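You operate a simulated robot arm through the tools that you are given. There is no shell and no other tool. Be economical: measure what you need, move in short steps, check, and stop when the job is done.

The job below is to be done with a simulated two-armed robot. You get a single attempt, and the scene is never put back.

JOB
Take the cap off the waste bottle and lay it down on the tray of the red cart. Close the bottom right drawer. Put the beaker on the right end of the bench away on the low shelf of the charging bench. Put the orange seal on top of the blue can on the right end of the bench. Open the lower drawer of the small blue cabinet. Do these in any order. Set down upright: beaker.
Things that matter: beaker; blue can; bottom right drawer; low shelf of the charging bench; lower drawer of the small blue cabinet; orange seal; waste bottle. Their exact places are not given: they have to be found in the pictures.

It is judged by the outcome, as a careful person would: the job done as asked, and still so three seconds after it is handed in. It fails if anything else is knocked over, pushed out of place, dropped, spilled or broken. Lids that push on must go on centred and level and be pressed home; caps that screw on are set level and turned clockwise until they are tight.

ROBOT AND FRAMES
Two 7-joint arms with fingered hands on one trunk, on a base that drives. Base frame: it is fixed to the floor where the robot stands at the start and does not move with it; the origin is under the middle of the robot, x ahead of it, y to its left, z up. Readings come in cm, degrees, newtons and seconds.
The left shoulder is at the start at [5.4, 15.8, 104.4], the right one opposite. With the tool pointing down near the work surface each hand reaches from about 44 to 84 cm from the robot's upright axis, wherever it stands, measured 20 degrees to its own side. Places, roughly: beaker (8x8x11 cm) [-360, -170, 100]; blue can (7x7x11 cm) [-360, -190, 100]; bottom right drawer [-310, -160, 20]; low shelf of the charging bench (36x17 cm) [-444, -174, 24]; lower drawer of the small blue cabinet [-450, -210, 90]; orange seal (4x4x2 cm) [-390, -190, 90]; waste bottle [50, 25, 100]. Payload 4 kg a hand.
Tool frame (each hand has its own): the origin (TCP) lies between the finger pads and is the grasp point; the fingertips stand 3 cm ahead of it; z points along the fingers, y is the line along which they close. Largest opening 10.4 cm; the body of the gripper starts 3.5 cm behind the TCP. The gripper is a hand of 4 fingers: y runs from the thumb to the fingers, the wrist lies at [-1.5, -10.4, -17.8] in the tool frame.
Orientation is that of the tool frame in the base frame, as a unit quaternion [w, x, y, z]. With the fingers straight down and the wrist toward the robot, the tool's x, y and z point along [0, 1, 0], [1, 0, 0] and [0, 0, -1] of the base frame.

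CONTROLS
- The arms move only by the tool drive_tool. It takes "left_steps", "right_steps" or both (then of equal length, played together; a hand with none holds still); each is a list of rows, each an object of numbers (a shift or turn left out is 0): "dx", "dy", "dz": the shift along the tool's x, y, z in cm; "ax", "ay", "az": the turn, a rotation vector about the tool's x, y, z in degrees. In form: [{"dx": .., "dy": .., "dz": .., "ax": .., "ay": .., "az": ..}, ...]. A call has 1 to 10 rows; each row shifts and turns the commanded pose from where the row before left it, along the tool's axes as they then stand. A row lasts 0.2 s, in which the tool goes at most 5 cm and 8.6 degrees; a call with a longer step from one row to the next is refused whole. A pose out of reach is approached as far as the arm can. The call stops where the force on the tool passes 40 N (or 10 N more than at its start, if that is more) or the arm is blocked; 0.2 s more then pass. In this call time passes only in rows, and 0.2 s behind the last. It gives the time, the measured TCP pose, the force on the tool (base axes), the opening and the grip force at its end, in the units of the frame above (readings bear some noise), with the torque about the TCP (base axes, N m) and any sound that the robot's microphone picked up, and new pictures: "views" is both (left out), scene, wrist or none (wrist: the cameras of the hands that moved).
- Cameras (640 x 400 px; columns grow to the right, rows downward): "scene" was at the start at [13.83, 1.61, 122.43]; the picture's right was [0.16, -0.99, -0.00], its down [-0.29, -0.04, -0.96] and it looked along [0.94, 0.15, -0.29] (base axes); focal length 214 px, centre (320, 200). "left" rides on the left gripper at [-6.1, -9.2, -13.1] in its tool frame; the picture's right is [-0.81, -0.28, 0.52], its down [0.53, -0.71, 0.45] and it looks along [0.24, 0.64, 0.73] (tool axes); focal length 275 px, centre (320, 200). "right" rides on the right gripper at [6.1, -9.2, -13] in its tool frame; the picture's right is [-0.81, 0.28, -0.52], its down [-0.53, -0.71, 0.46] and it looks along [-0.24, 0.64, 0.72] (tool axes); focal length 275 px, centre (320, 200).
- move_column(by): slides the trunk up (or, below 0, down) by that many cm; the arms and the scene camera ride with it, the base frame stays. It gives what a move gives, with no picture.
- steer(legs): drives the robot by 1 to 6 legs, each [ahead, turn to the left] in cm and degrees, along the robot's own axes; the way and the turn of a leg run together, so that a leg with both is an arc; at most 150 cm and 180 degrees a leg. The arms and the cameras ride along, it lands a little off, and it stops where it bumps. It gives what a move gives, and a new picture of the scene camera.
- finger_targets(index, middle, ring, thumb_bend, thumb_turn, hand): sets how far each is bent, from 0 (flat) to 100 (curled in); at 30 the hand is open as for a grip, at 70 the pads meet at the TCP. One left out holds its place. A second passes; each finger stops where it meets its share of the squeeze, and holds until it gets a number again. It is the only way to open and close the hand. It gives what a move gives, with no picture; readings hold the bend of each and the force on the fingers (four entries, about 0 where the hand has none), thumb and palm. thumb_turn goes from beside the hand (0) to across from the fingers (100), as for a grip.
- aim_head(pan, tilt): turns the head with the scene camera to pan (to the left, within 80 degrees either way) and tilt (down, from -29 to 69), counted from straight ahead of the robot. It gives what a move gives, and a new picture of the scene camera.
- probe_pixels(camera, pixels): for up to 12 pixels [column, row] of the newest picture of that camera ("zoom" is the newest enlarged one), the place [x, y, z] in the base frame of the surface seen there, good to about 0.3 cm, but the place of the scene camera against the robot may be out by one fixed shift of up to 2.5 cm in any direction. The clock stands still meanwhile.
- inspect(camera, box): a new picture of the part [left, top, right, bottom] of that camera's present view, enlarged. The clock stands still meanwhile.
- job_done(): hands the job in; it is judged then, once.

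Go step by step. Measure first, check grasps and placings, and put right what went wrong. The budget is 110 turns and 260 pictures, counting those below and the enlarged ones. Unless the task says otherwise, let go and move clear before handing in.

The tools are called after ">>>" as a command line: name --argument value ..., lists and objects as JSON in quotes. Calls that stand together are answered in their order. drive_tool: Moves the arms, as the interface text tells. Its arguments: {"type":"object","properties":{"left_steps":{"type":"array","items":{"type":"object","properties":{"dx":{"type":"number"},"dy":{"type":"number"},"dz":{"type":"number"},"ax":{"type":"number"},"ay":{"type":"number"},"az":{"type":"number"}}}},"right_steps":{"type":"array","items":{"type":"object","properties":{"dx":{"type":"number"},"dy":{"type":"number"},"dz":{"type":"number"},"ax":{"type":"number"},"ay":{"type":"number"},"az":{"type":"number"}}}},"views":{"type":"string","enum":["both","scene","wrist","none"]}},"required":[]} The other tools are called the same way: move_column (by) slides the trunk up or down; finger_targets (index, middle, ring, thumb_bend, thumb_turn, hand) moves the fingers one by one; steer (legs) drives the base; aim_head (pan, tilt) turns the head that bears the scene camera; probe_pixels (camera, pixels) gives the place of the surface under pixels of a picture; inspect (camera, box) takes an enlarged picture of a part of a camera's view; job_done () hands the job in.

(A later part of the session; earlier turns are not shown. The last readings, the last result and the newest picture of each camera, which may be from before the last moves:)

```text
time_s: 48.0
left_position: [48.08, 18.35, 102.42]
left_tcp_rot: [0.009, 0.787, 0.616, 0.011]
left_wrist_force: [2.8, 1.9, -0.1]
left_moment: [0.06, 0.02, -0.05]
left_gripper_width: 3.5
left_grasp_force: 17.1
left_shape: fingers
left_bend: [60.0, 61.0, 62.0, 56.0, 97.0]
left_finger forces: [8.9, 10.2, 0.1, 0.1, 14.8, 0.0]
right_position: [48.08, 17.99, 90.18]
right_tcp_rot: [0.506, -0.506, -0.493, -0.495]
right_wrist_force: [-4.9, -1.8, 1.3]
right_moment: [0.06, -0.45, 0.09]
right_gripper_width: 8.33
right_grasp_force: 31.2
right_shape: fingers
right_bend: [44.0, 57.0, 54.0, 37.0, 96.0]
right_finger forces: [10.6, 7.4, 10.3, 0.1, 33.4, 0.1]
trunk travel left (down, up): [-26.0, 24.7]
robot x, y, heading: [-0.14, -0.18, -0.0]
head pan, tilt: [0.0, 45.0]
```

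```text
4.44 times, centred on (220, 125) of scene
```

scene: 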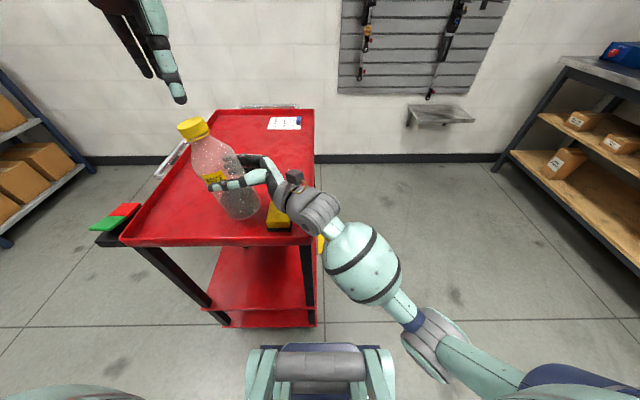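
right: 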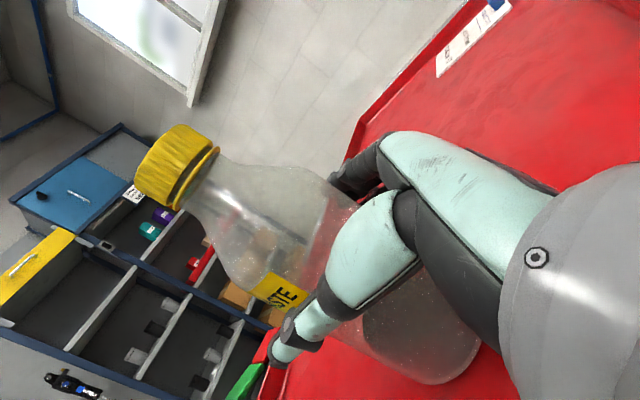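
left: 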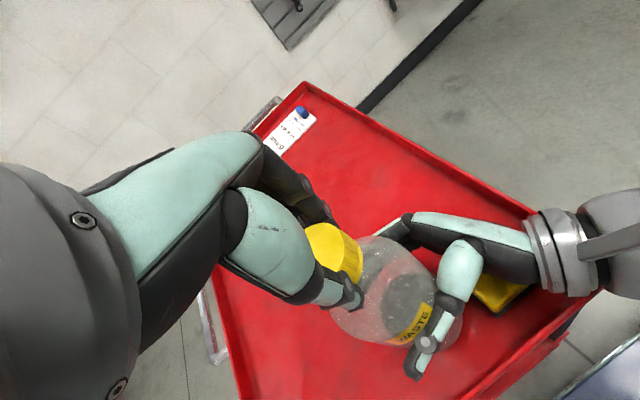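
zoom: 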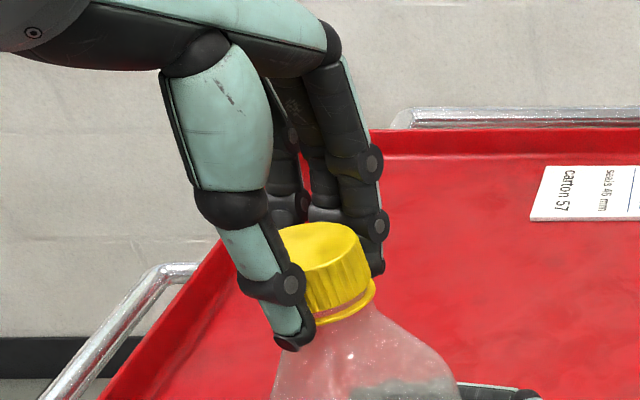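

The cap turns with the hand and torque is now near zero. I'll continue another 60°.

>>> drive_tool --left_steps '[{"az": -7}, {"az": -7}, {"az": -7}, {"az": -7}, {"az": -7}, {"az": -7}, {"az": -7}, {"az": -7}]' --views "wrist"

>>> inspect --camera "scene" --box '[160, 80, 280, 170]'

```text
time_s: 49.8
left_position: [48.03, 18.42, 102.47]
left_tcp_rot: [0.013, 0.405, 0.914, 0.006]
left_wrist_force: [3.3, 4.1, 0.3]
left_moment: [0.09, 0.02, -0.05]
left_gripper_width: 3.49
left_grasp_force: 17.6
left_shape: fingers
left_bend: [60.0, 61.0, 62.0, 56.0, 97.0]
left_finger forces: [9.2, 10.7, 0.0, 0.1, 14.3, 0.0]
right_position: [48.16, 17.99, 90.13]
right_tcp_rot: [-0.505, 0.506, 0.494, 0.496]
right_wrist_force: [-3.0, -4.5, -1.2]
right_moment: [0.35, -0.38, 0.06]
right_gripper_width: 8.32
right_grasp_force: 31.7
right_shape: fingers
right_bend: [44.0, 57.0, 54.0, 37.0, 96.0]
right_finger forces: [11.9, 7.8, 10.5, 0.1, 33.4, 0.0]
trunk travel left (down, up): [-26.0, 24.7]
robot x, y, heading: [0.1, -0.22, 0.1]
head pan, tilt: [0.0, 45.0]
```

left: 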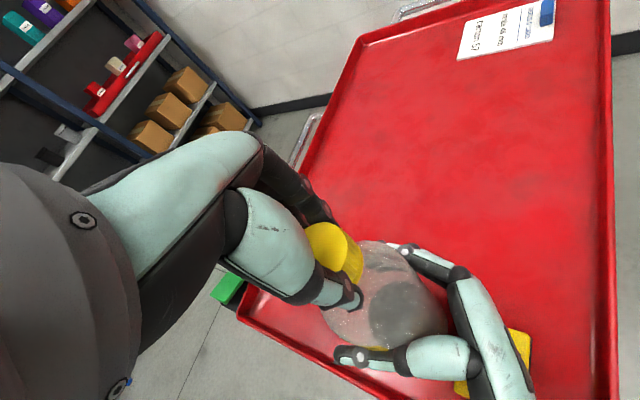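

```text
4.44 times, centred on (220, 125) of scene
```

zoom: 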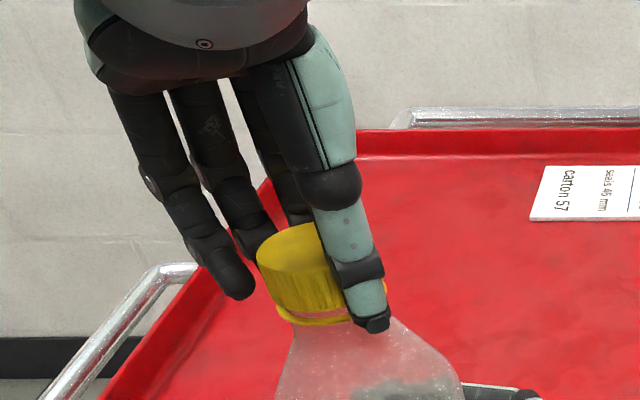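

Turned about 86° smoothly. I'll turn 24° more and then try a gentle lift.

>>> drive_tool --left_steps '[{"az": -6}, {"az": -6}, {"az": -6}, {"az": -6}, {"dz": -0.3}, {"dz": -0.3}, {}]' --views "none"

>>> inspect --camera "scene" --box '[160, 80, 280, 170]'

```text
time_s: 51.4
left_position: [48.05, 18.41, 103.09]
left_tcp_rot: [0.011, 0.207, 0.978, 0.003]
left_wrist_force: [2.9, 5.6, -12.9]
left_moment: [0.36, -0.02, 0.0]
left_gripper_width: 3.51
left_grasp_force: 15.8
left_shape: fingers
left_bend: [60.0, 61.0, 62.0, 56.0, 96.0]
left_finger forces: [9.4, 10.2, 0.1, 0.0, 12.2, 0.0]
right_position: [48.07, 18.05, 90.39]
right_tcp_rot: [0.506, -0.504, -0.493, -0.497]
right_wrist_force: [-2.6, -6.4, 8.5]
right_moment: [0.51, -0.36, 0.03]
right_gripper_width: 8.36
right_grasp_force: 31.1
right_shape: fingers
right_bend: [44.0, 57.0, 55.0, 38.0, 95.0]
right_finger forces: [12.6, 7.7, 9.2, 0.1, 32.8, 0.0]
trunk travel left (down, up): [-26.0, 24.7]
robot x, y, heading: [0.2, 0.24, -0.1]
head pan, tilt: [0.0, 45.0]
```

```text
4.44 times, centred on (220, 125) of scene
```

zoom: 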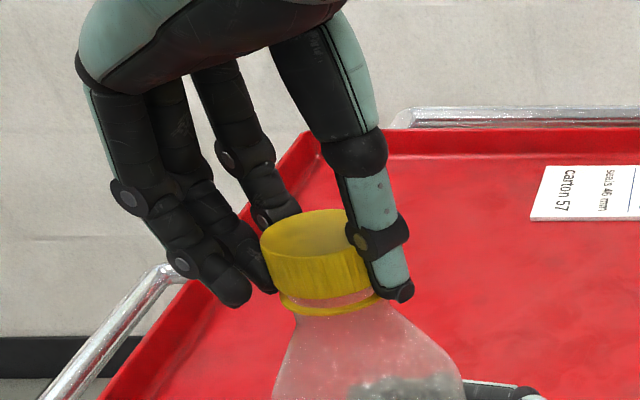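

Still threaded (13 N pull). I'll lower back, open, rewind clockwise and take another stroke.

>>> drive_tool --left_steps '[{"dz": 0.3}, {"dz": 0.3}, {}]' --views "none"

>>> finger_targets --hand "left" --index 30 --middle 30 --ring 30 --thumb_bend 30

>>> drive_tool --left_steps '[{"az": 8.5}, {"az": 8.5}, {"az": 8.5}, {"az": 8.5}, {"az": 8.5}, {"az": 8.5}, {"az": 8.5}]' --views "none"

>>> drive_tool --left_steps '[{"az": 8.5}, {"az": 8.5}, {"az": 8.5}, {"az": 8.5}, {"az": 8.5}, {"az": 8.5}, {}]' --views "none"

>>> inspect --camera "left" --box '[240, 170, 440, 370]'

>>> inspect --camera "scene" --box '[160, 80, 280, 170]'

```text
time_s: 52.2
left_position: [48.01, 18.36, 102.65]
left_tcp_rot: [0.014, 0.207, 0.978, 0.003]
left_wrist_force: [2.4, 6.1, -0.5]
left_moment: [0.15, 0.05, -0.01]
left_gripper_width: 3.48
left_grasp_force: 17.0
left_shape: fingers
left_bend: [60.0, 61.0, 62.0, 56.0, 96.0]
left_finger forces: [9.8, 10.2, 0.1, 0.1, 14.2, 0.1]
right_position: [48.03, 18.0, 90.07]
right_tcp_rot: [0.506, -0.506, -0.493, -0.495]
right_wrist_force: [-1.0, -5.4, 3.0]
right_moment: [0.5, -0.4, 0.01]
right_gripper_width: 8.33
right_grasp_force: 31.7
right_shape: fingers
right_bend: [44.0, 57.0, 55.0, 38.0, 95.0]
right_finger forces: [13.1, 8.1, 9.8, 0.1, 32.1, 0.0]
trunk travel left (down, up): [-26.0, 24.7]
robot x, y, heading: [-0.19, 0.18, -0.2]
head pan, tilt: [0.0, 45.0]
```

```text
time_s: 53.2
left_position: [48.06, 18.31, 102.5]
left_tcp_rot: [0.013, 0.208, 0.978, 0.004]
left_wrist_force: [0.5, 0.5, -0.6]
left_moment: [-0.03, 0.05, 0.02]
left_gripper_width: 10.27
left_grasp_force: 0.1
left_shape: fingers
left_bend: [30.0, 30.0, 30.0, 30.0, 97.0]
left_finger forces: [0.1, 0.0, 0.1, 0.1, 0.0, 0.0]
right_position: [48.05, 18.04, 90.11]
right_tcp_rot: [-0.505, 0.506, 0.494, 0.495]
right_wrist_force: [-1.1, 1.4, 1.1]
right_moment: [0.12, -0.08, 0.0]
right_gripper_width: 8.36
right_grasp_force: 28.9
right_shape: fingers
right_bend: [44.0, 57.0, 55.0, 38.0, 95.0]
right_finger forces: [13.2, 7.8, 8.4, 0.0, 28.4, 0.1]
trunk travel left (down, up): [-26.0, 24.7]
robot x, y, heading: [-0.16, 0.19, 0.3]
head pan, tilt: [0.0, 45.0]
```

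```text
time_s: 54.8
left_position: [48.06, 18.41, 102.47]
left_tcp_rot: [0.01, 0.666, 0.746, 0.009]
left_wrist_force: [-0.4, 0.1, -0.2]
left_moment: [0.0, -0.01, -0.03]
left_gripper_width: 10.3
left_grasp_force: 0.0
left_shape: fingers
left_bend: [30.0, 30.0, 30.0, 30.0, 97.0]
left_finger forces: [0.1, 0.0, 0.0, 0.0, 0.1, 0.0]
right_position: [48.0, 18.02, 90.11]
right_tcp_rot: [-0.505, 0.506, 0.494, 0.494]
right_wrist_force: [-0.2, 0.7, -1.4]
right_moment: [0.02, -0.04, 0.01]
right_gripper_width: 8.34
right_grasp_force: 28.8
right_shape: fingers
right_bend: [44.0, 57.0, 55.0, 38.0, 95.0]
right_finger forces: [13.0, 7.4, 8.4, 0.0, 28.7, 0.0]
trunk travel left (down, up): [-26.0, 24.7]
robot x, y, heading: [0.03, 0.02, 0.1]
head pan, tilt: [0.0, 45.0]
```

```text
time_s: 56.4
left_position: [48.11, 18.41, 102.39]
left_tcp_rot: [0.004, 0.922, 0.387, 0.012]
left_wrist_force: [0.4, 0.1, 0.0]
left_moment: [0.0, -0.01, 0.03]
left_gripper_width: 10.29
left_grasp_force: 0.1
left_shape: fingers
left_bend: [30.0, 30.0, 30.0, 30.0, 97.0]
left_finger forces: [0.0, 0.0, 0.0, 0.0, 0.0, 0.0]
right_position: [48.09, 18.04, 90.24]
right_tcp_rot: [-0.506, 0.506, 0.494, 0.494]
right_wrist_force: [0.6, 0.4, -1.1]
right_moment: [-0.01, -0.03, 0.0]
right_gripper_width: 8.35
right_grasp_force: 28.9
right_shape: fingers
right_bend: [44.0, 57.0, 55.0, 38.0, 95.0]
right_finger forces: [12.7, 7.4, 8.5, 0.1, 28.6, 0.0]
trunk travel left (down, up): [-26.0, 24.7]
robot x, y, heading: [-0.06, 0.22, 0.2]
head pan, tilt: [0.0, 45.0]
```

```text
2.00 times, centred on (340, 270) of left
```

zoom: 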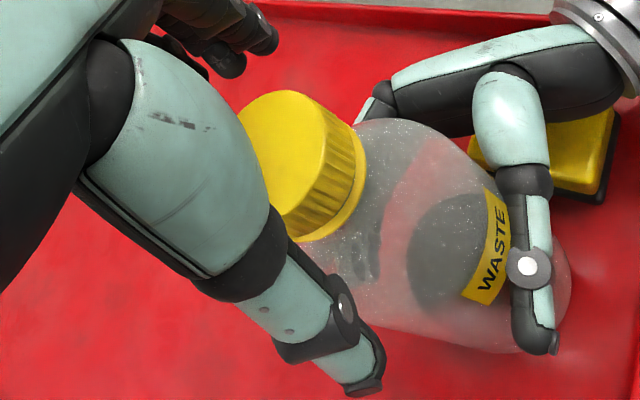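

```text
4.44 times, centred on (220, 125) of scene
```

zoom: 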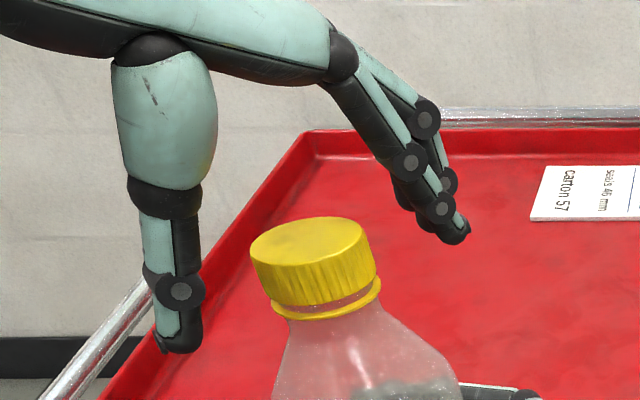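

Rewound and the cap is still centred. Second stroke: close, turn 110° and test-lift.

>>> finger_targets --hand "left" --index 62 --middle 62 --ring 62 --thumb_bend 62

>>> finger_targets --hand "left" --index 90 --middle 90 --thumb_bend 90

>>> drive_tool --left_steps '[{"az": -5}, {"az": -7}, {"az": -7}, {"az": -7}, {"az": -7}, {"az": -7}, {"az": -7}, {"az": -7}]' --views "none"

>>> drive_tool --left_steps '[{"az": -7}, {"az": -7}, {"az": -7}, {"az": -7}, {"az": -7}, {"az": -7}, {"az": -7}, {"dz": -0.2}, {"dz": -0.3}, {}]' --views "none"

>>> inspect --camera "scene" --box '[160, 80, 280, 170]'

```text
time_s: 57.4
left_position: [47.97, 18.43, 102.42]
left_tcp_rot: [0.004, 0.922, 0.387, 0.012]
left_wrist_force: [1.5, 0.3, -1.6]
left_moment: [0.02, -0.04, -0.02]
left_gripper_width: 3.73
left_grasp_force: 6.0
left_shape: fingers
left_bend: [57.0, 59.0, 62.0, 56.0, 97.0]
left_finger forces: [4.0, 2.2, 0.0, 0.0, 6.1, 0.0]
right_position: [48.1, 18.09, 90.12]
right_tcp_rot: [-0.505, 0.506, 0.494, 0.495]
right_wrist_force: [-1.4, -0.1, -0.6]
right_moment: [0.03, -0.13, 0.03]
right_gripper_width: 8.35
right_grasp_force: 29.4
right_shape: fingers
right_bend: [44.0, 57.0, 55.0, 38.0, 95.0]
right_finger forces: [12.6, 7.5, 8.6, 0.1, 29.3, 0.1]
trunk travel left (down, up): [-26.0, 24.7]
robot x, y, heading: [0.14, 0.05, 0.0]
head pan, tilt: [0.0, 45.0]
```

```text
time_s: 58.4
left_position: [48.09, 18.36, 102.44]
left_tcp_rot: [0.004, 0.921, 0.388, 0.013]
left_wrist_force: [3.1, 0.9, -4.4]
left_moment: [-0.04, -0.06, 0.02]
left_gripper_width: 3.57
left_grasp_force: 18.1
left_shape: fingers
left_bend: [59.0, 64.0, 62.0, 56.0, 96.0]
left_finger forces: [10.7, 9.1, 0.1, 0.0, 16.4, 0.0]
right_position: [48.15, 18.08, 90.24]
right_tcp_rot: [0.506, -0.505, -0.493, -0.496]
right_wrist_force: [-3.1, 0.1, 1.4]
right_moment: [0.07, -0.39, 0.02]
right_gripper_width: 8.34
right_grasp_force: 30.3
right_shape: fingers
right_bend: [44.0, 57.0, 55.0, 38.0, 96.0]
right_finger forces: [10.5, 7.7, 10.0, 0.0, 32.5, 0.0]
trunk travel left (down, up): [-26.0, 24.7]
robot x, y, heading: [-0.08, -0.23, -0.0]
head pan, tilt: [0.0, 45.0]
```

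```text
time_s: 60.2
left_position: [48.06, 18.31, 102.45]
left_tcp_rot: [0.01, 0.644, 0.765, 0.009]
left_wrist_force: [1.2, 3.1, -4.8]
left_moment: [0.0, 0.27, -0.02]
left_gripper_width: 3.56
left_grasp_force: 18.5
left_shape: fingers
left_bend: [59.0, 64.0, 62.0, 56.0, 97.0]
left_finger forces: [10.6, 10.6, 0.1, 0.0, 15.0, 0.0]
right_position: [48.12, 17.93, 90.17]
right_tcp_rot: [-0.505, 0.506, 0.493, 0.496]
right_wrist_force: [-1.3, -3.8, 3.4]
right_moment: [0.41, -0.45, 0.03]
right_gripper_width: 8.34
right_grasp_force: 32.1
right_shape: fingers
right_bend: [44.0, 57.0, 54.0, 38.0, 96.0]
right_finger forces: [12.5, 8.6, 10.5, 0.1, 32.7, 0.0]
trunk travel left (down, up): [-26.0, 24.7]
robot x, y, heading: [0.36, -0.04, 0.1]
head pan, tilt: [0.0, 45.0]
```

```text
time_s: 62.4
left_position: [47.96, 18.39, 102.8]
left_tcp_rot: [0.012, 0.271, 0.963, 0.004]
left_wrist_force: [0.7, 3.4, -13.7]
left_moment: [0.05, 0.07, 0.0]
left_gripper_width: 3.55
left_grasp_force: 17.3
left_shape: fingers
left_bend: [59.0, 65.0, 62.0, 56.0, 97.0]
left_finger forces: [11.8, 10.0, 0.0, 0.1, 13.5, 0.0]
right_position: [48.16, 18.11, 90.27]
right_tcp_rot: [0.506, -0.505, -0.493, -0.496]
right_wrist_force: [0.5, -3.4, 11.9]
right_moment: [0.43, -0.16, 0.0]
right_gripper_width: 8.36
right_grasp_force: 30.1
right_shape: fingers
right_bend: [44.0, 57.0, 55.0, 38.0, 94.0]
right_finger forces: [13.3, 7.7, 8.8, 0.0, 29.8, 0.0]
trunk travel left (down, up): [-26.0, 24.7]
robot x, y, heading: [0.13, -0.12, -0.0]
head pan, tilt: [0.0, 45.0]
```

```text
4.44 times, centred on (220, 125) of scene
```

zoom: 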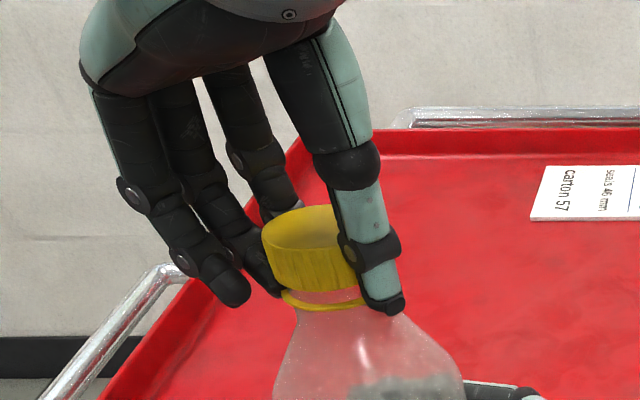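

The cap–ring gap is growing but it still holds. I'll do a third stroke.

>>> drive_tool --left_steps '[{"dz": 0.2, "az": -7}, {"dz": 0.1, "az": -7}, {}]' --views "none"

>>> finger_targets --hand "left" --index 30 --middle 30 --ring 30 --thumb_bend 30

>>> drive_tool --left_steps '[{"az": 8.5}, {"az": 8.5}, {"az": 8.5}, {"az": 8.5}, {"az": 8.5}, {"az": 8.5}, {"az": 8.5}, {"az": 8.5}]' --views "none"

>>> drive_tool --left_steps '[{"az": 8.5}, {"az": 8.5}, {"az": 8.5}, {"az": 8.5}, {"az": 8.5}, {"az": 8.5}, {}]' --views "none"

>>> inspect --camera "scene" --box '[160, 80, 280, 170]'

>>> probe_pixels --camera "zoom" --pixels '[[310, 235], [275, 245], [350, 235], [310, 285], [320, 310]]'

```text
time_s: 63.2
left_position: [48.14, 18.39, 102.64]
left_tcp_rot: [0.013, 0.15, 0.989, 0.003]
left_wrist_force: [-2.1, 2.6, -9.7]
left_moment: [0.09, 0.09, -0.04]
left_gripper_width: 3.56
left_grasp_force: 17.3
left_shape: fingers
left_bend: [59.0, 65.0, 62.0, 56.0, 97.0]
left_finger forces: [11.2, 9.4, 0.0, 0.1, 13.8, 0.0]
right_position: [48.07, 17.96, 90.08]
right_tcp_rot: [-0.505, 0.507, 0.494, 0.494]
right_wrist_force: [1.0, -3.2, 8.3]
right_moment: [0.33, 0.02, 0.01]
right_gripper_width: 8.36
right_grasp_force: 29.6
right_shape: fingers
right_bend: [44.0, 57.0, 55.0, 38.0, 94.0]
right_finger forces: [14.1, 7.9, 8.5, 0.0, 29.2, 0.0]
trunk travel left (down, up): [-26.0, 24.7]
robot x, y, heading: [0.07, 0.07, 0.1]
head pan, tilt: [0.0, 45.0]
```

```text
time_s: 64.2
left_position: [47.97, 18.43, 102.66]
left_tcp_rot: [0.013, 0.151, 0.988, 0.002]
left_wrist_force: [0.0, 1.0, -0.5]
left_moment: [0.0, -0.02, 0.02]
left_gripper_width: 10.26
left_grasp_force: 0.0
left_shape: fingers
left_bend: [30.0, 30.0, 30.0, 30.0, 97.0]
left_finger forces: [0.0, 0.0, 0.0, 0.0, 0.1, 0.0]
right_position: [48.17, 18.16, 90.07]
right_tcp_rot: [-0.505, 0.506, 0.494, 0.495]
right_wrist_force: [-0.2, 0.0, 0.4]
right_moment: [0.05, -0.04, 0.01]
right_gripper_width: 8.34
right_grasp_force: 30.5
right_shape: fingers
right_bend: [44.0, 57.0, 55.0, 38.0, 94.0]
right_finger forces: [12.9, 8.2, 9.1, 0.1, 29.6, 0.0]
trunk travel left (down, up): [-26.0, 24.7]
robot x, y, heading: [0.04, -0.08, 0.3]
head pan, tilt: [0.0, 45.0]
```

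```text
time_s: 66.0
left_position: [47.91, 18.49, 102.67]
left_tcp_rot: [0.01, 0.679, 0.734, 0.011]
left_wrist_force: [-0.4, 0.4, 0.1]
left_moment: [-0.04, -0.03, 0.01]
left_gripper_width: 10.28
left_grasp_force: 0.1
left_shape: fingers
left_bend: [30.0, 30.0, 30.0, 30.0, 97.0]
left_finger forces: [0.1, 0.1, 0.0, 0.0, 0.1, 0.0]
right_position: [48.03, 18.1, 90.12]
right_tcp_rot: [-0.506, 0.506, 0.494, 0.494]
right_wrist_force: [0.8, 0.0, -2.4]
right_moment: [-0.01, -0.03, 0.03]
right_gripper_width: 8.35
right_grasp_force: 29.7
right_shape: fingers
right_bend: [44.0, 57.0, 55.0, 38.0, 94.0]
right_finger forces: [12.8, 8.1, 9.3, 0.0, 29.8, 0.0]
trunk travel left (down, up): [-26.0, 24.7]
robot x, y, heading: [0.07, -0.37, 0.0]
head pan, tilt: [0.0, 45.0]
```

```text
time_s: 67.6
left_position: [47.95, 18.35, 102.73]
left_tcp_rot: [0.005, 0.929, 0.37, 0.012]
left_wrist_force: [0.6, 1.0, -0.7]
left_moment: [0.01, 0.01, -0.02]
left_gripper_width: 10.29
left_grasp_force: 0.1
left_shape: fingers
left_bend: [30.0, 30.0, 30.0, 30.0, 97.0]
left_finger forces: [0.0, 0.0, 0.0, 0.0, 0.1, 0.1]
right_position: [47.98, 18.03, 90.3]
right_tcp_rot: [-0.506, 0.506, 0.493, 0.495]
right_wrist_force: [-0.3, 0.6, -1.9]
right_moment: [0.01, 0.01, 0.05]
right_gripper_width: 8.35
right_grasp_force: 29.5
right_shape: fingers
right_bend: [44.0, 57.0, 55.0, 38.0, 94.0]
right_finger forces: [12.8, 8.0, 9.4, 0.1, 29.8, 0.0]
trunk travel left (down, up): [-26.0, 24.7]
robot x, y, heading: [-0.22, -0.2, -0.3]
head pan, tilt: [0.0, 45.0]
```

```text
4.44 times, centred on (220, 125) of scene
```

zoom: 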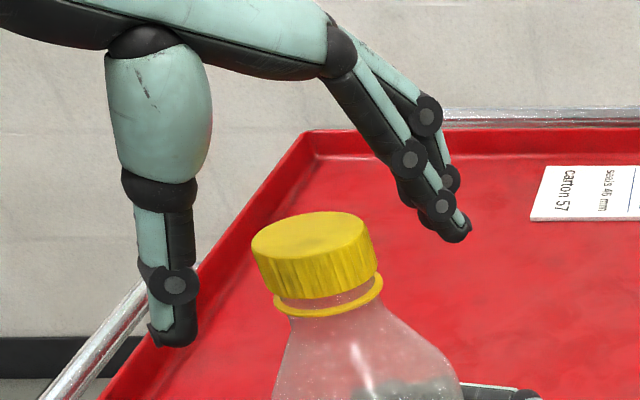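

```text
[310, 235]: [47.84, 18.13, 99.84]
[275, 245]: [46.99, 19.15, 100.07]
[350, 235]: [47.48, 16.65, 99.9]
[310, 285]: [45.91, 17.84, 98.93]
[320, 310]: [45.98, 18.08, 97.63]
```

The cap has visibly risen off the ring. Third stroke.

>>> finger_targets --hand "left" --index 62 --middle 62 --ring 62 --thumb_bend 62

>>> finger_targets --hand "left" --index 90 --middle 90 --thumb_bend 90

>>> drive_tool --left_steps '[{"az": -5}, {"az": -7}, {"az": -7}, {"az": -7}, {"az": -7}, {"az": -7}, {"az": -7}, {"az": -7}]' --views "none"

>>> drive_tool --left_steps '[{"az": -7}, {"az": -7}, {"az": -7}, {"az": -7}, {"az": -7}, {"az": -7}, {"az": -7}, {"dz": -0.2, "az": -5}, {"dz": -0.3}, {}]' --views "none"

>>> inspect --camera "scene" --box '[160, 80, 280, 170]'

```text
time_s: 68.6
left_position: [48.0, 18.4, 102.69]
left_tcp_rot: [0.004, 0.928, 0.372, 0.012]
left_wrist_force: [1.3, -0.8, -0.3]
left_moment: [-0.01, -0.05, -0.01]
left_gripper_width: 3.59
left_grasp_force: 5.6
left_shape: fingers
left_bend: [57.0, 59.0, 62.0, 56.0, 97.0]
left_finger forces: [3.6, 2.7, 0.0, 0.0, 5.5, 0.1]
right_position: [48.15, 17.98, 90.25]
right_tcp_rot: [0.506, -0.506, -0.494, -0.495]
right_wrist_force: [-0.5, 0.6, -0.4]
right_moment: [-0.05, -0.09, 0.02]
right_gripper_width: 8.32
right_grasp_force: 30.0
right_shape: fingers
right_bend: [44.0, 57.0, 55.0, 38.0, 95.0]
right_finger forces: [11.9, 8.2, 9.4, 0.1, 30.5, 0.0]
trunk travel left (down, up): [-26.0, 24.7]
robot x, y, heading: [-0.17, 0.12, 0.3]
head pan, tilt: [0.0, 45.0]
```

```text
time_s: 69.6
left_position: [48.08, 18.41, 102.58]
left_tcp_rot: [0.004, 0.928, 0.372, 0.012]
left_wrist_force: [3.3, -0.1, -3.9]
left_moment: [-0.03, -0.1, -0.03]
left_gripper_width: 3.46
left_grasp_force: 17.3
left_shape: fingers
left_bend: [59.0, 62.0, 62.0, 56.0, 96.0]
left_finger forces: [9.9, 9.5, 0.0, 0.0, 15.5, 0.0]
right_position: [48.16, 18.09, 90.12]
right_tcp_rot: [-0.505, 0.506, 0.493, 0.495]
right_wrist_force: [-3.3, 1.0, 1.8]
right_moment: [-0.07, -0.36, 0.02]
right_gripper_width: 8.3
right_grasp_force: 30.4
right_shape: fingers
right_bend: [44.0, 57.0, 55.0, 37.0, 95.0]
right_finger forces: [10.7, 8.3, 9.3, 0.0, 32.8, 0.1]
trunk travel left (down, up): [-26.0, 24.7]
robot x, y, heading: [-0.12, 0.27, 0.0]
head pan, tilt: [0.0, 45.0]
```

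```text
time_s: 71.4
left_position: [48.02, 18.44, 102.68]
left_tcp_rot: [0.009, 0.658, 0.753, 0.01]
left_wrist_force: [3.0, 2.1, -1.4]
left_moment: [0.02, -0.08, -0.04]
left_gripper_width: 3.41
left_grasp_force: 16.2
left_shape: fingers
left_bend: [59.0, 63.0, 62.0, 57.0, 97.0]
left_finger forces: [9.8, 8.9, 0.0, 0.0, 14.2, 0.0]
right_position: [48.13, 17.99, 90.13]
right_tcp_rot: [-0.505, 0.507, 0.494, 0.494]
right_wrist_force: [-4.4, -2.4, -2.1]
right_moment: [0.19, -0.41, 0.04]
right_gripper_width: 8.37
right_grasp_force: 31.4
right_shape: fingers
right_bend: [44.0, 57.0, 55.0, 37.0, 96.0]
right_finger forces: [11.0, 8.6, 10.3, 0.1, 33.1, 0.0]
trunk travel left (down, up): [-26.0, 24.7]
robot x, y, heading: [0.11, 0.0, -0.0]
head pan, tilt: [0.0, 45.0]
```

```text
time_s: 73.6
left_position: [48.04, 18.43, 103.19]
left_tcp_rot: [0.013, 0.244, 0.97, 0.005]
left_wrist_force: [2.2, 3.7, -2.7]
left_moment: [0.04, -0.1, -0.04]
left_gripper_width: 3.35
left_grasp_force: 15.5
left_shape: fingers
left_bend: [59.0, 63.0, 62.0, 57.0, 97.0]
left_finger forces: [10.2, 8.4, 0.0, 0.0, 13.7, 0.0]
right_position: [48.06, 17.94, 90.21]
right_tcp_rot: [-0.506, 0.506, 0.493, 0.495]
right_wrist_force: [-2.8, -3.1, 0.8]
right_moment: [0.36, -0.24, 0.09]
right_gripper_width: 8.36
right_grasp_force: 30.8
right_shape: fingers
right_bend: [44.0, 57.0, 55.0, 38.0, 96.0]
right_finger forces: [12.7, 8.6, 9.1, 0.0, 31.7, 0.1]
trunk travel left (down, up): [-26.0, 24.7]
robot x, y, heading: [0.13, 0.23, 0.2]
head pan, tilt: [0.0, 45.0]
```

```text
4.44 times, centred on (220, 125) of scene
```

zoom: 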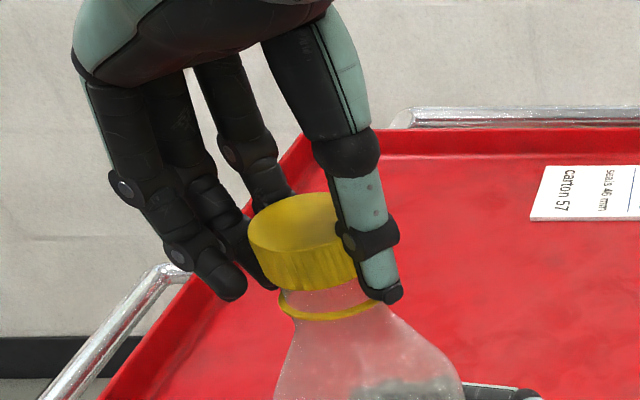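

The lift force is now only 2.7 N and the cap rose with the hand. I'll lift 2 cm more.

>>> drive_tool --left_steps '[{"dz": -0.4}, {"dz": -0.6}, {"dz": -1}, {}]' --views "none"

>>> inspect --camera "scene" --box '[160, 80, 280, 170]'

```text
time_s: 74.6
left_position: [47.81, 18.29, 105.23]
left_tcp_rot: [0.013, 0.245, 0.969, 0.004]
left_wrist_force: [-0.5, 0.3, -0.1]
left_moment: [-0.01, 0.02, 0.01]
left_gripper_width: 3.34
left_grasp_force: 16.4
left_shape: fingers
left_bend: [59.0, 64.0, 62.0, 57.0, 96.0]
left_finger forces: [9.1, 7.9, 0.0, 0.0, 15.5, 0.0]
right_position: [48.06, 17.94, 90.06]
right_tcp_rot: [-0.505, 0.506, 0.494, 0.495]
right_wrist_force: [0.8, -0.1, -0.2]
right_moment: [0.03, -0.01, -0.01]
right_gripper_width: 8.34
right_grasp_force: 28.4
right_shape: fingers
right_bend: [44.0, 57.0, 55.0, 38.0, 95.0]
right_finger forces: [12.5, 7.9, 8.3, 0.1, 28.4, 0.0]
trunk travel left (down, up): [-26.0, 24.7]
robot x, y, heading: [0.02, 0.24, 0.0]
head pan, tilt: [0.0, 45.0]
```

```text
4.44 times, centred on (220, 125) of scene
```

zoom: 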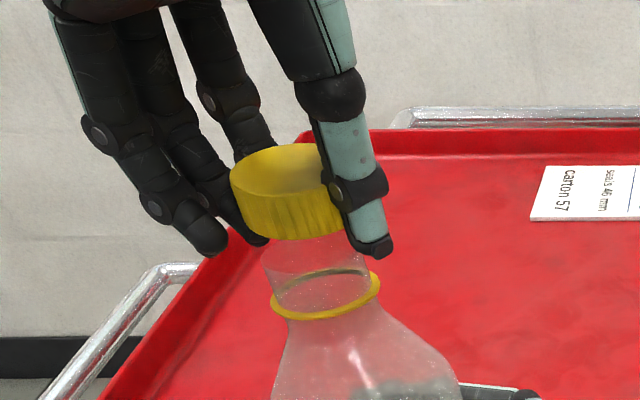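

The cap is off. I'll lift it clear and carry it to open tray space to the left at about (55, 29).

>>> drive_tool --left_steps '[{"dz": -3}, {"dz": -3}, {"dy": 3.2, "az": 6}, {"dy": 3.2, "dx": 0.3, "az": 6}, {"dy": 3.2, "dx": 0.3, "az": 6}, {"dy": 3.2, "az": 6}, {"dz": 4}, {"dz": 4}, {"dz": 4}, {}]' --views "both"

```text
time_s: 76.8
left_position: [55.38, 28.75, 99.4]
left_tcp_rot: [0.012, 0.442, 0.897, 0.007]
left_wrist_force: [-0.1, 0.0, -0.1]
left_moment: [-0.02, 0.0, -0.01]
left_gripper_width: 3.3
left_grasp_force: 16.0
left_shape: fingers
left_bend: [59.0, 65.0, 62.0, 57.0, 96.0]
left_finger forces: [9.1, 7.7, 0.1, 0.0, 15.2, 0.1]
right_position: [48.13, 18.04, 90.16]
right_tcp_rot: [-0.505, 0.506, 0.494, 0.495]
right_wrist_force: [0.2, 0.2, -1.1]
right_moment: [-0.01, -0.05, -0.04]
right_gripper_width: 8.36
right_grasp_force: 28.5
right_shape: fingers
right_bend: [44.0, 57.0, 55.0, 38.0, 95.0]
right_finger forces: [12.7, 7.6, 8.4, 0.1, 28.2, 0.1]
trunk travel left (down, up): [-26.0, 24.7]
robot x, y, heading: [0.05, -0.28, 0.1]
head pan, tilt: [0.0, 45.0]
```

scene: 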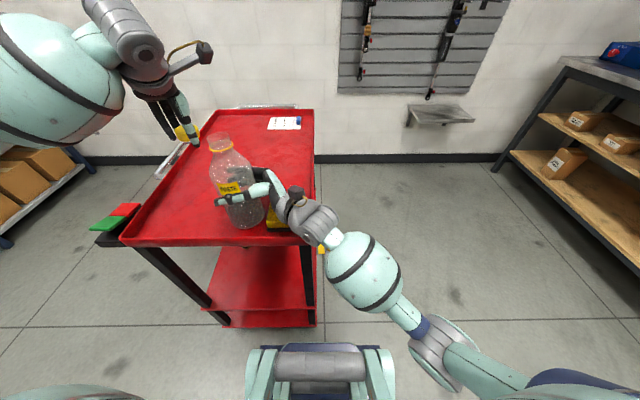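
left: 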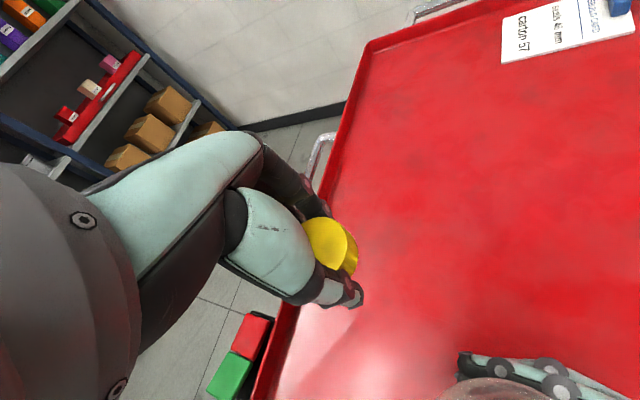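

Below the TCP is open tray (left ≈ (402,300)). I'll lower to just above the tray.

>>> drive_tool --left_steps '[{"dz": 4}, {"dz": 4}, {"dz": 3}, {"dz": 2}, {"dz": 1.4}, {"dz": 0.6}, {"dz": 0.4}, {"dz": 0.4}, {}]' --views "wrist"

>>> inspect --camera "scene" --box '[120, 100, 280, 220]'

```text
time_s: 78.8
left_position: [55.82, 28.88, 83.64]
left_tcp_rot: [0.011, 0.441, 0.897, 0.006]
left_wrist_force: [0.9, -0.2, -1.0]
left_moment: [0.0, 0.02, 0.02]
left_gripper_width: 3.3
left_grasp_force: 16.2
left_shape: fingers
left_bend: [59.0, 65.0, 62.0, 57.0, 96.0]
left_finger forces: [9.0, 7.5, 0.0, 0.0, 15.2, 0.1]
right_position: [48.05, 18.06, 90.19]
right_tcp_rot: [-0.505, 0.507, 0.494, 0.495]
right_wrist_force: [-0.2, -0.4, -2.1]
right_moment: [0.02, 0.01, 0.0]
right_gripper_width: 8.31
right_grasp_force: 29.1
right_shape: fingers
right_bend: [44.0, 57.0, 55.0, 38.0, 95.0]
right_finger forces: [13.1, 7.9, 8.5, 0.0, 28.3, 0.0]
trunk travel left (down, up): [-26.0, 24.7]
robot x, y, heading: [-0.08, 0.04, 0.1]
head pan, tilt: [0.0, 45.0]
```

left: 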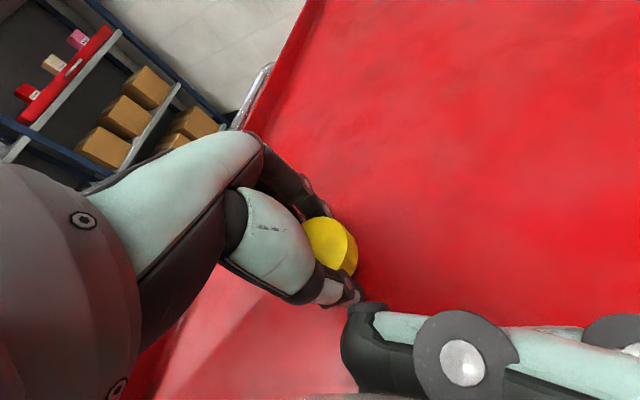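

```text
3.33 times, centred on (200, 160) of scene
```

zoom: 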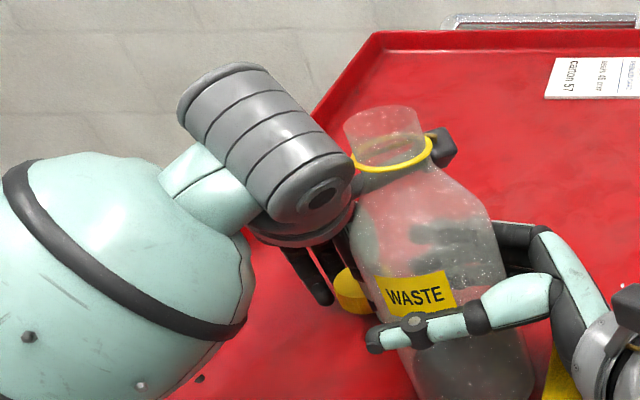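

The wrist is near the bottle neck but not touching (force ≈ 0). I'll lower the last half centimetre, open, and withdraw straight up the way I came.

>>> drive_tool --left_steps '[{"dz": 0.3}, {"dz": 0.3}, {"dz": 0.2}]' --views "none"

>>> finger_targets --hand "left" --index 42 --middle 42 --ring 42 --thumb_bend 42

>>> drive_tool --left_steps '[{"dz": -2}, {"dz": -4}, {"dz": -4}, {"dz": -4}, {"dz": -4}, {"dz": -4}, {"dz": -4}]' --views "both"

```text
time_s: 79.6
left_position: [55.74, 28.86, 83.4]
left_tcp_rot: [0.017, 0.441, 0.897, 0.009]
left_wrist_force: [0.7, 1.2, 33.6]
left_moment: [-0.77, 0.7, 0.03]
left_gripper_width: 3.27
left_grasp_force: 34.1
left_shape: fingers
left_bend: [59.0, 65.0, 62.0, 59.0, 96.0]
left_finger forces: [10.2, 7.8, 0.1, 0.0, 50.2, 0.0]
right_position: [47.88, 17.82, 90.38]
right_tcp_rot: [0.505, -0.505, -0.495, -0.495]
right_wrist_force: [-0.1, 0.7, -2.6]
right_moment: [0.02, -0.03, 0.0]
right_gripper_width: 8.35
right_grasp_force: 29.0
right_shape: fingers
right_bend: [44.0, 57.0, 55.0, 38.0, 95.0]
right_finger forces: [12.9, 7.8, 8.4, 0.0, 28.3, 0.0]
trunk travel left (down, up): [-26.0, 24.7]
robot x, y, heading: [-0.11, -0.12, -0.1]
head pan, tilt: [0.0, 45.0]
```

```text
time_s: 80.6
left_position: [55.88, 28.87, 83.34]
left_tcp_rot: [0.017, 0.44, 0.898, 0.008]
left_wrist_force: [7.6, 2.9, 41.3]
left_moment: [-0.89, 0.75, 0.17]
left_gripper_width: 5.84
left_grasp_force: 20.5
left_shape: fingers
left_bend: [42.0, 42.0, 42.0, 52.0, 97.0]
left_finger forces: [0.0, 0.1, 0.1, 0.1, 41.2, 0.1]
right_position: [47.87, 17.86, 90.44]
right_tcp_rot: [-0.504, 0.505, 0.494, 0.496]
right_wrist_force: [0.0, 0.0, -2.1]
right_moment: [0.0, -0.01, -0.02]
right_gripper_width: 8.35
right_grasp_force: 28.7
right_shape: fingers
right_bend: [44.0, 57.0, 55.0, 38.0, 95.0]
right_finger forces: [12.9, 7.7, 8.2, 0.0, 28.3, 0.0]
trunk travel left (down, up): [-26.0, 24.7]
robot x, y, heading: [-0.16, -0.04, -0.0]
head pan, tilt: [0.0, 45.0]
```

```text
time_s: 82.2
left_position: [55.15, 28.99, 108.74]
left_tcp_rot: [0.012, 0.44, 0.898, 0.007]
left_wrist_force: [-0.9, -0.1, 0.7]
left_moment: [-0.05, 0.04, 0.0]
left_gripper_width: 7.26
left_grasp_force: 0.1
left_shape: fingers
left_bend: [42.0, 42.0, 42.0, 42.0, 97.0]
left_finger forces: [0.1, 0.0, 0.0, 0.0, 0.1, 0.1]
right_position: [47.98, 18.1, 90.23]
right_tcp_rot: [-0.506, 0.506, 0.493, 0.494]
right_wrist_force: [-0.8, 1.1, -1.9]
right_moment: [0.04, -0.02, 0.02]
right_gripper_width: 8.33
right_grasp_force: 28.4
right_shape: fingers
right_bend: [44.0, 57.0, 55.0, 38.0, 95.0]
right_finger forces: [12.8, 7.8, 8.3, 0.1, 28.4, 0.0]
trunk travel left (down, up): [-26.0, 24.7]
robot x, y, heading: [-0.29, 0.11, -0.0]
head pan, tilt: [0.0, 45.0]
```

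scene: 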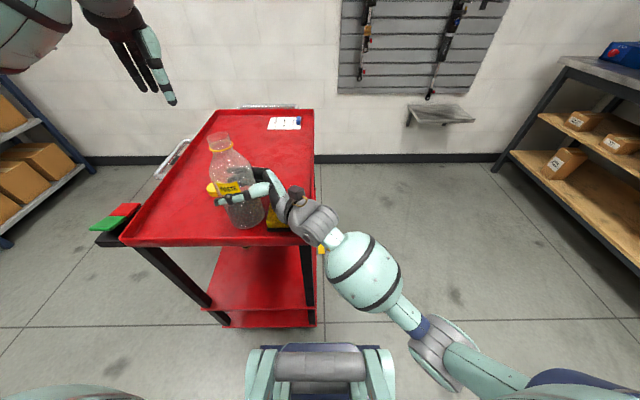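
left: 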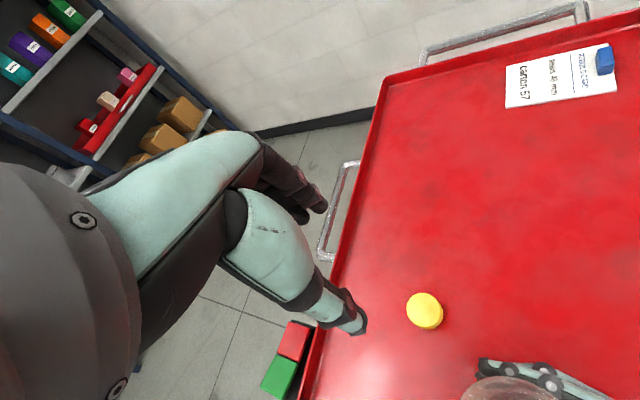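

The cap lies on the tray. I'll ease the right hand off the bottle and check it stands.

>>> finger_targets --hand "right" --index 44 --middle 46 --ring 45 --thumb_bend 38

>>> finger_targets --hand "right" --index 30 --middle 30 --ring 30 --thumb_bend 30

>>> inspect --camera "scene" --box '[120, 100, 360, 260]'

>>> inspect --camera "right" --box '[80, 100, 480, 400]'

```text
time_s: 83.2
left_position: [55.0, 29.03, 108.82]
left_tcp_rot: [0.012, 0.442, 0.897, 0.006]
left_wrist_force: [-0.2, 0.0, 0.3]
left_moment: [0.01, 0.04, 0.0]
left_gripper_width: 7.24
left_grasp_force: 0.0
left_shape: fingers
left_bend: [42.0, 42.0, 42.0, 42.0, 97.0]
left_finger forces: [0.1, 0.1, 0.0, 0.0, 0.0, 0.0]
right_position: [48.02, 18.02, 90.19]
right_tcp_rot: [0.506, -0.506, -0.493, -0.495]
right_wrist_force: [0.1, -0.7, 0.7]
right_moment: [0.03, 0.01, 0.02]
right_gripper_width: 8.92
right_grasp_force: 8.1
right_shape: fingers
right_bend: [39.0, 46.0, 45.0, 34.0, 97.0]
right_finger forces: [8.0, 0.0, 0.0, 0.1, 8.2, 0.1]
trunk travel left (down, up): [-26.0, 24.7]
robot x, y, heading: [-0.1, -0.22, -0.3]
head pan, tilt: [0.0, 45.0]
```

```text
time_s: 84.2
left_position: [55.07, 29.05, 108.75]
left_tcp_rot: [0.012, 0.441, 0.898, 0.007]
left_wrist_force: [1.6, 0.2, -0.3]
left_moment: [-0.01, -0.01, 0.02]
left_gripper_width: 7.23
left_grasp_force: 0.0
left_shape: fingers
left_bend: [42.0, 42.0, 42.0, 42.0, 97.0]
left_finger forces: [0.1, 0.0, 0.0, 0.0, 0.1, 0.1]
right_position: [47.95, 18.0, 90.06]
right_tcp_rot: [-0.505, 0.506, 0.494, 0.495]
right_wrist_force: [-1.1, 0.1, -0.1]
right_moment: [-0.02, 0.03, 0.0]
right_gripper_width: 10.38
right_grasp_force: 0.1
right_shape: fingers
right_bend: [30.0, 30.0, 30.0, 30.0, 97.0]
right_finger forces: [0.0, 0.0, 0.0, 0.0, 0.7, 0.0]
trunk travel left (down, up): [-26.0, 24.7]
robot x, y, heading: [-0.07, -0.2, -0.0]
head pan, tilt: [0.0, 45.0]
```

```text
2.50 times, centred on (240, 180) of scene
```

zoom: 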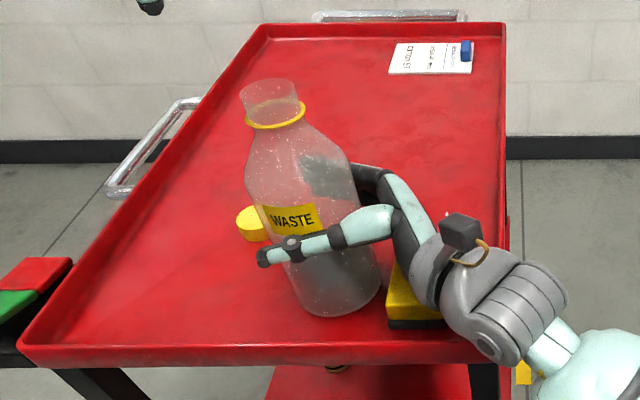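

```text
1.33 times, centred on (280, 250) of right
```

zoom: 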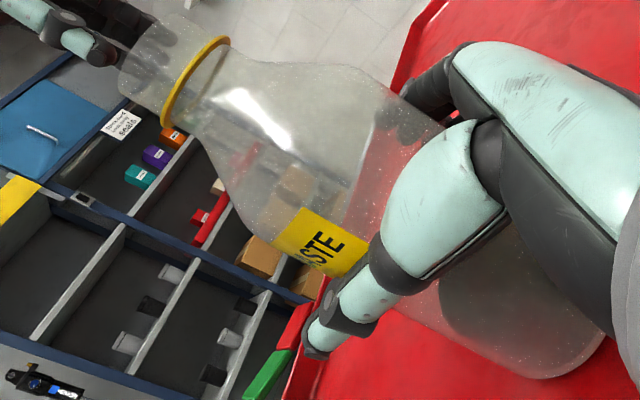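

The bottle stands open and upright. I'll back the right hand off along -y, first nudging the thumb away, then check.

>>> drive_tool --right_steps '[{"dy": -0.4}, {"dz": -1.5}, {"dz": -2}, {"dz": -2}, {"dz": -2.5}, {"dz": -3}, {"dx": 3}, {"dx": 4}, {"dx": 4}, {"dx": 4}]' --views "both"

```text
time_s: 86.4
left_position: [55.16, 29.1, 108.7]
left_tcp_rot: [0.012, 0.442, 0.897, 0.006]
left_wrist_force: [0.7, -0.5, 0.3]
left_moment: [-0.01, 0.04, 0.0]
left_gripper_width: 7.25
left_grasp_force: 0.1
left_shape: fingers
left_bend: [42.0, 42.0, 42.0, 42.0, 97.0]
left_finger forces: [0.1, 0.1, 0.0, 0.0, 0.0, 0.1]
right_position: [48.04, 6.96, 105.31]
right_tcp_rot: [-0.505, 0.506, 0.494, 0.495]
right_wrist_force: [-0.4, 0.2, -0.7]
right_moment: [0.02, 0.01, -0.01]
right_gripper_width: 10.32
right_grasp_force: 0.0
right_shape: fingers
right_bend: [30.0, 30.0, 30.0, 30.0, 97.0]
right_finger forces: [0.1, 0.0, 0.0, 0.0, 0.0, 0.0]
trunk travel left (down, up): [-26.0, 24.7]
robot x, y, heading: [-0.21, -0.02, -0.2]
head pan, tilt: [0.0, 45.0]
```

scene: 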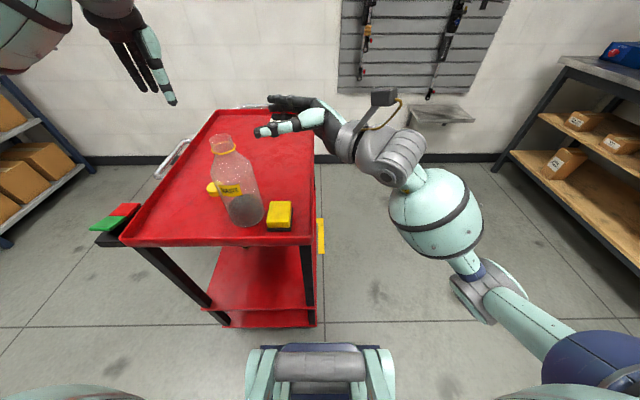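
right: 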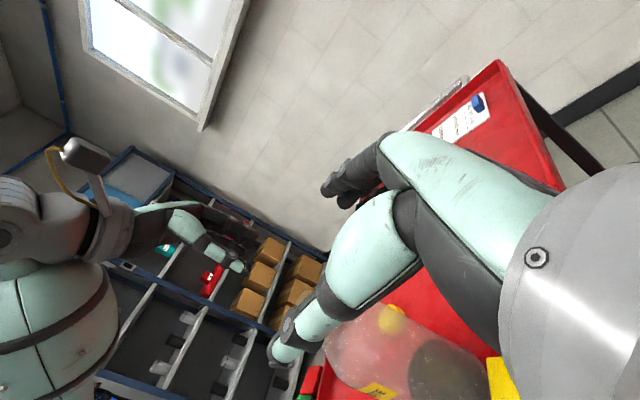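

The bottle stands uncapped, the cap lies at (212,188) and the sponge is undisturbed. Next I'll back away, turn toward the bench area and look.

>>> steer --legs '[[-50, 0], [0, -150]]'

>>> aim_head --pan 0 --tilt 15

```text
time_s: 96.8
left_position: [-84.69, -52.65, 108.75]
left_tcp_rot: [0.009, 0.981, -0.194, -0.01]
left_wrist_force: [0.3, 0.7, 1.5]
left_moment: [-0.02, -0.01, 0.0]
left_gripper_width: 7.24
left_grasp_force: 0.0
left_shape: fingers
left_bend: [42.0, 42.0, 42.0, 42.0, 97.0]
left_finger forces: [0.0, 0.0, 0.0, 0.0, 0.0, 0.1]
right_position: [-89.62, -30.07, 105.15]
right_tcp_rot: [0.347, 0.607, -0.361, 0.617]
right_wrist_force: [0.1, -0.3, -0.5]
right_moment: [-0.01, 0.0, 0.01]
right_gripper_width: 10.34
right_grasp_force: 0.2
right_shape: fingers
right_bend: [30.0, 30.0, 30.0, 30.0, 97.0]
right_finger forces: [0.1, 0.0, 0.0, 0.1, 0.0, 0.0]
trunk travel left (down, up): [-26.0, 24.7]
robot x, y, heading: [-50.68, -1.78, -150.1]
head pan, tilt: [0.0, 45.0]
```

scene: 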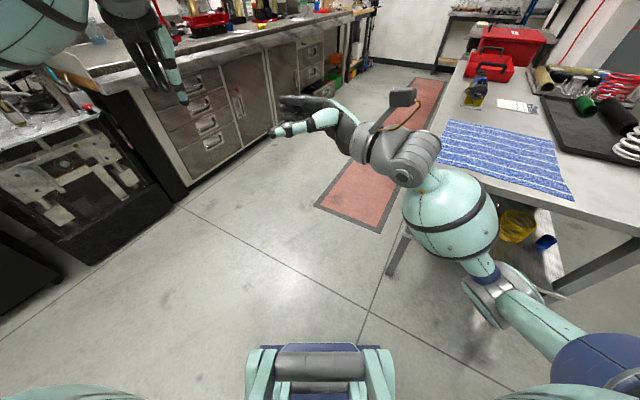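

```text
time_s: 97.8
left_position: [-83.66, -52.06, 109.44]
left_tcp_rot: [0.014, 0.98, -0.196, -0.016]
left_wrist_force: [-0.3, -0.8, -0.2]
left_moment: [0.01, 0.01, 0.02]
left_gripper_width: 7.29
left_grasp_force: 0.1
left_shape: fingers
left_bend: [42.0, 42.0, 42.0, 42.0, 98.0]
left_finger forces: [0.0, 0.0, 0.0, 0.0, 0.1, 0.1]
right_position: [-88.5, -29.41, 105.82]
right_tcp_rot: [0.35, 0.61, -0.357, 0.615]
right_wrist_force: [0.0, -0.7, -0.6]
right_moment: [0.02, 0.0, -0.02]
right_gripper_width: 10.34
right_grasp_force: 0.0
right_shape: fingers
right_bend: [30.0, 30.0, 30.0, 30.0, 98.0]
right_finger forces: [0.1, 0.0, 0.1, 0.0, 0.0, 0.0]
trunk travel left (down, up): [-26.0, 24.7]
robot x, y, heading: [-50.61, -1.48, -150.0]
head pan, tilt: [0.0, 15.0]
```

scene: 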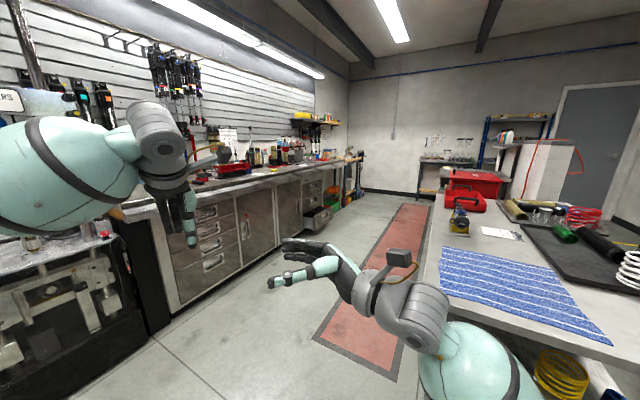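

The long bench runs along the left wall, with an open bottom-right drawer at (318,218) near its far right end; the aisle is the red mat. I'll probe for layout.

>>> probe_pixels --camera "scene" --pixels '[[318, 212], [330, 218], [306, 190], [358, 160], [180, 290], [262, 255], [405, 215], [330, 340], [425, 280], [420, 190], [440, 165], [450, 220]]'

>>> inspect --camera "scene" --box '[260, 100, 460, 230]'

```text
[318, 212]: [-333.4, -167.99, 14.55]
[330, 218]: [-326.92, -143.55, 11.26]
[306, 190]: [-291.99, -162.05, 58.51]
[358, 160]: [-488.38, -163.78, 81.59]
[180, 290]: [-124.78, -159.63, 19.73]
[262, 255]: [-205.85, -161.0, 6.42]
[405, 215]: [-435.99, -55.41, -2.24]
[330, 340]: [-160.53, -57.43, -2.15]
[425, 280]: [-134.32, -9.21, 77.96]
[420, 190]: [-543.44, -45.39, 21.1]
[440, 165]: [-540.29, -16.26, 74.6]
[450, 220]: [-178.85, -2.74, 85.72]
```

```text
3.08 times, centred on (360, 165) of scene
```

zoom: 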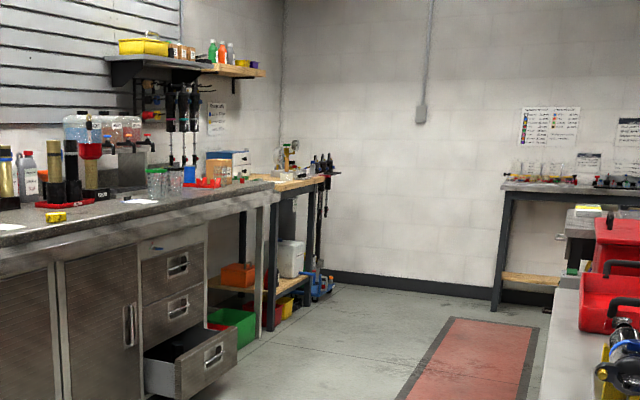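

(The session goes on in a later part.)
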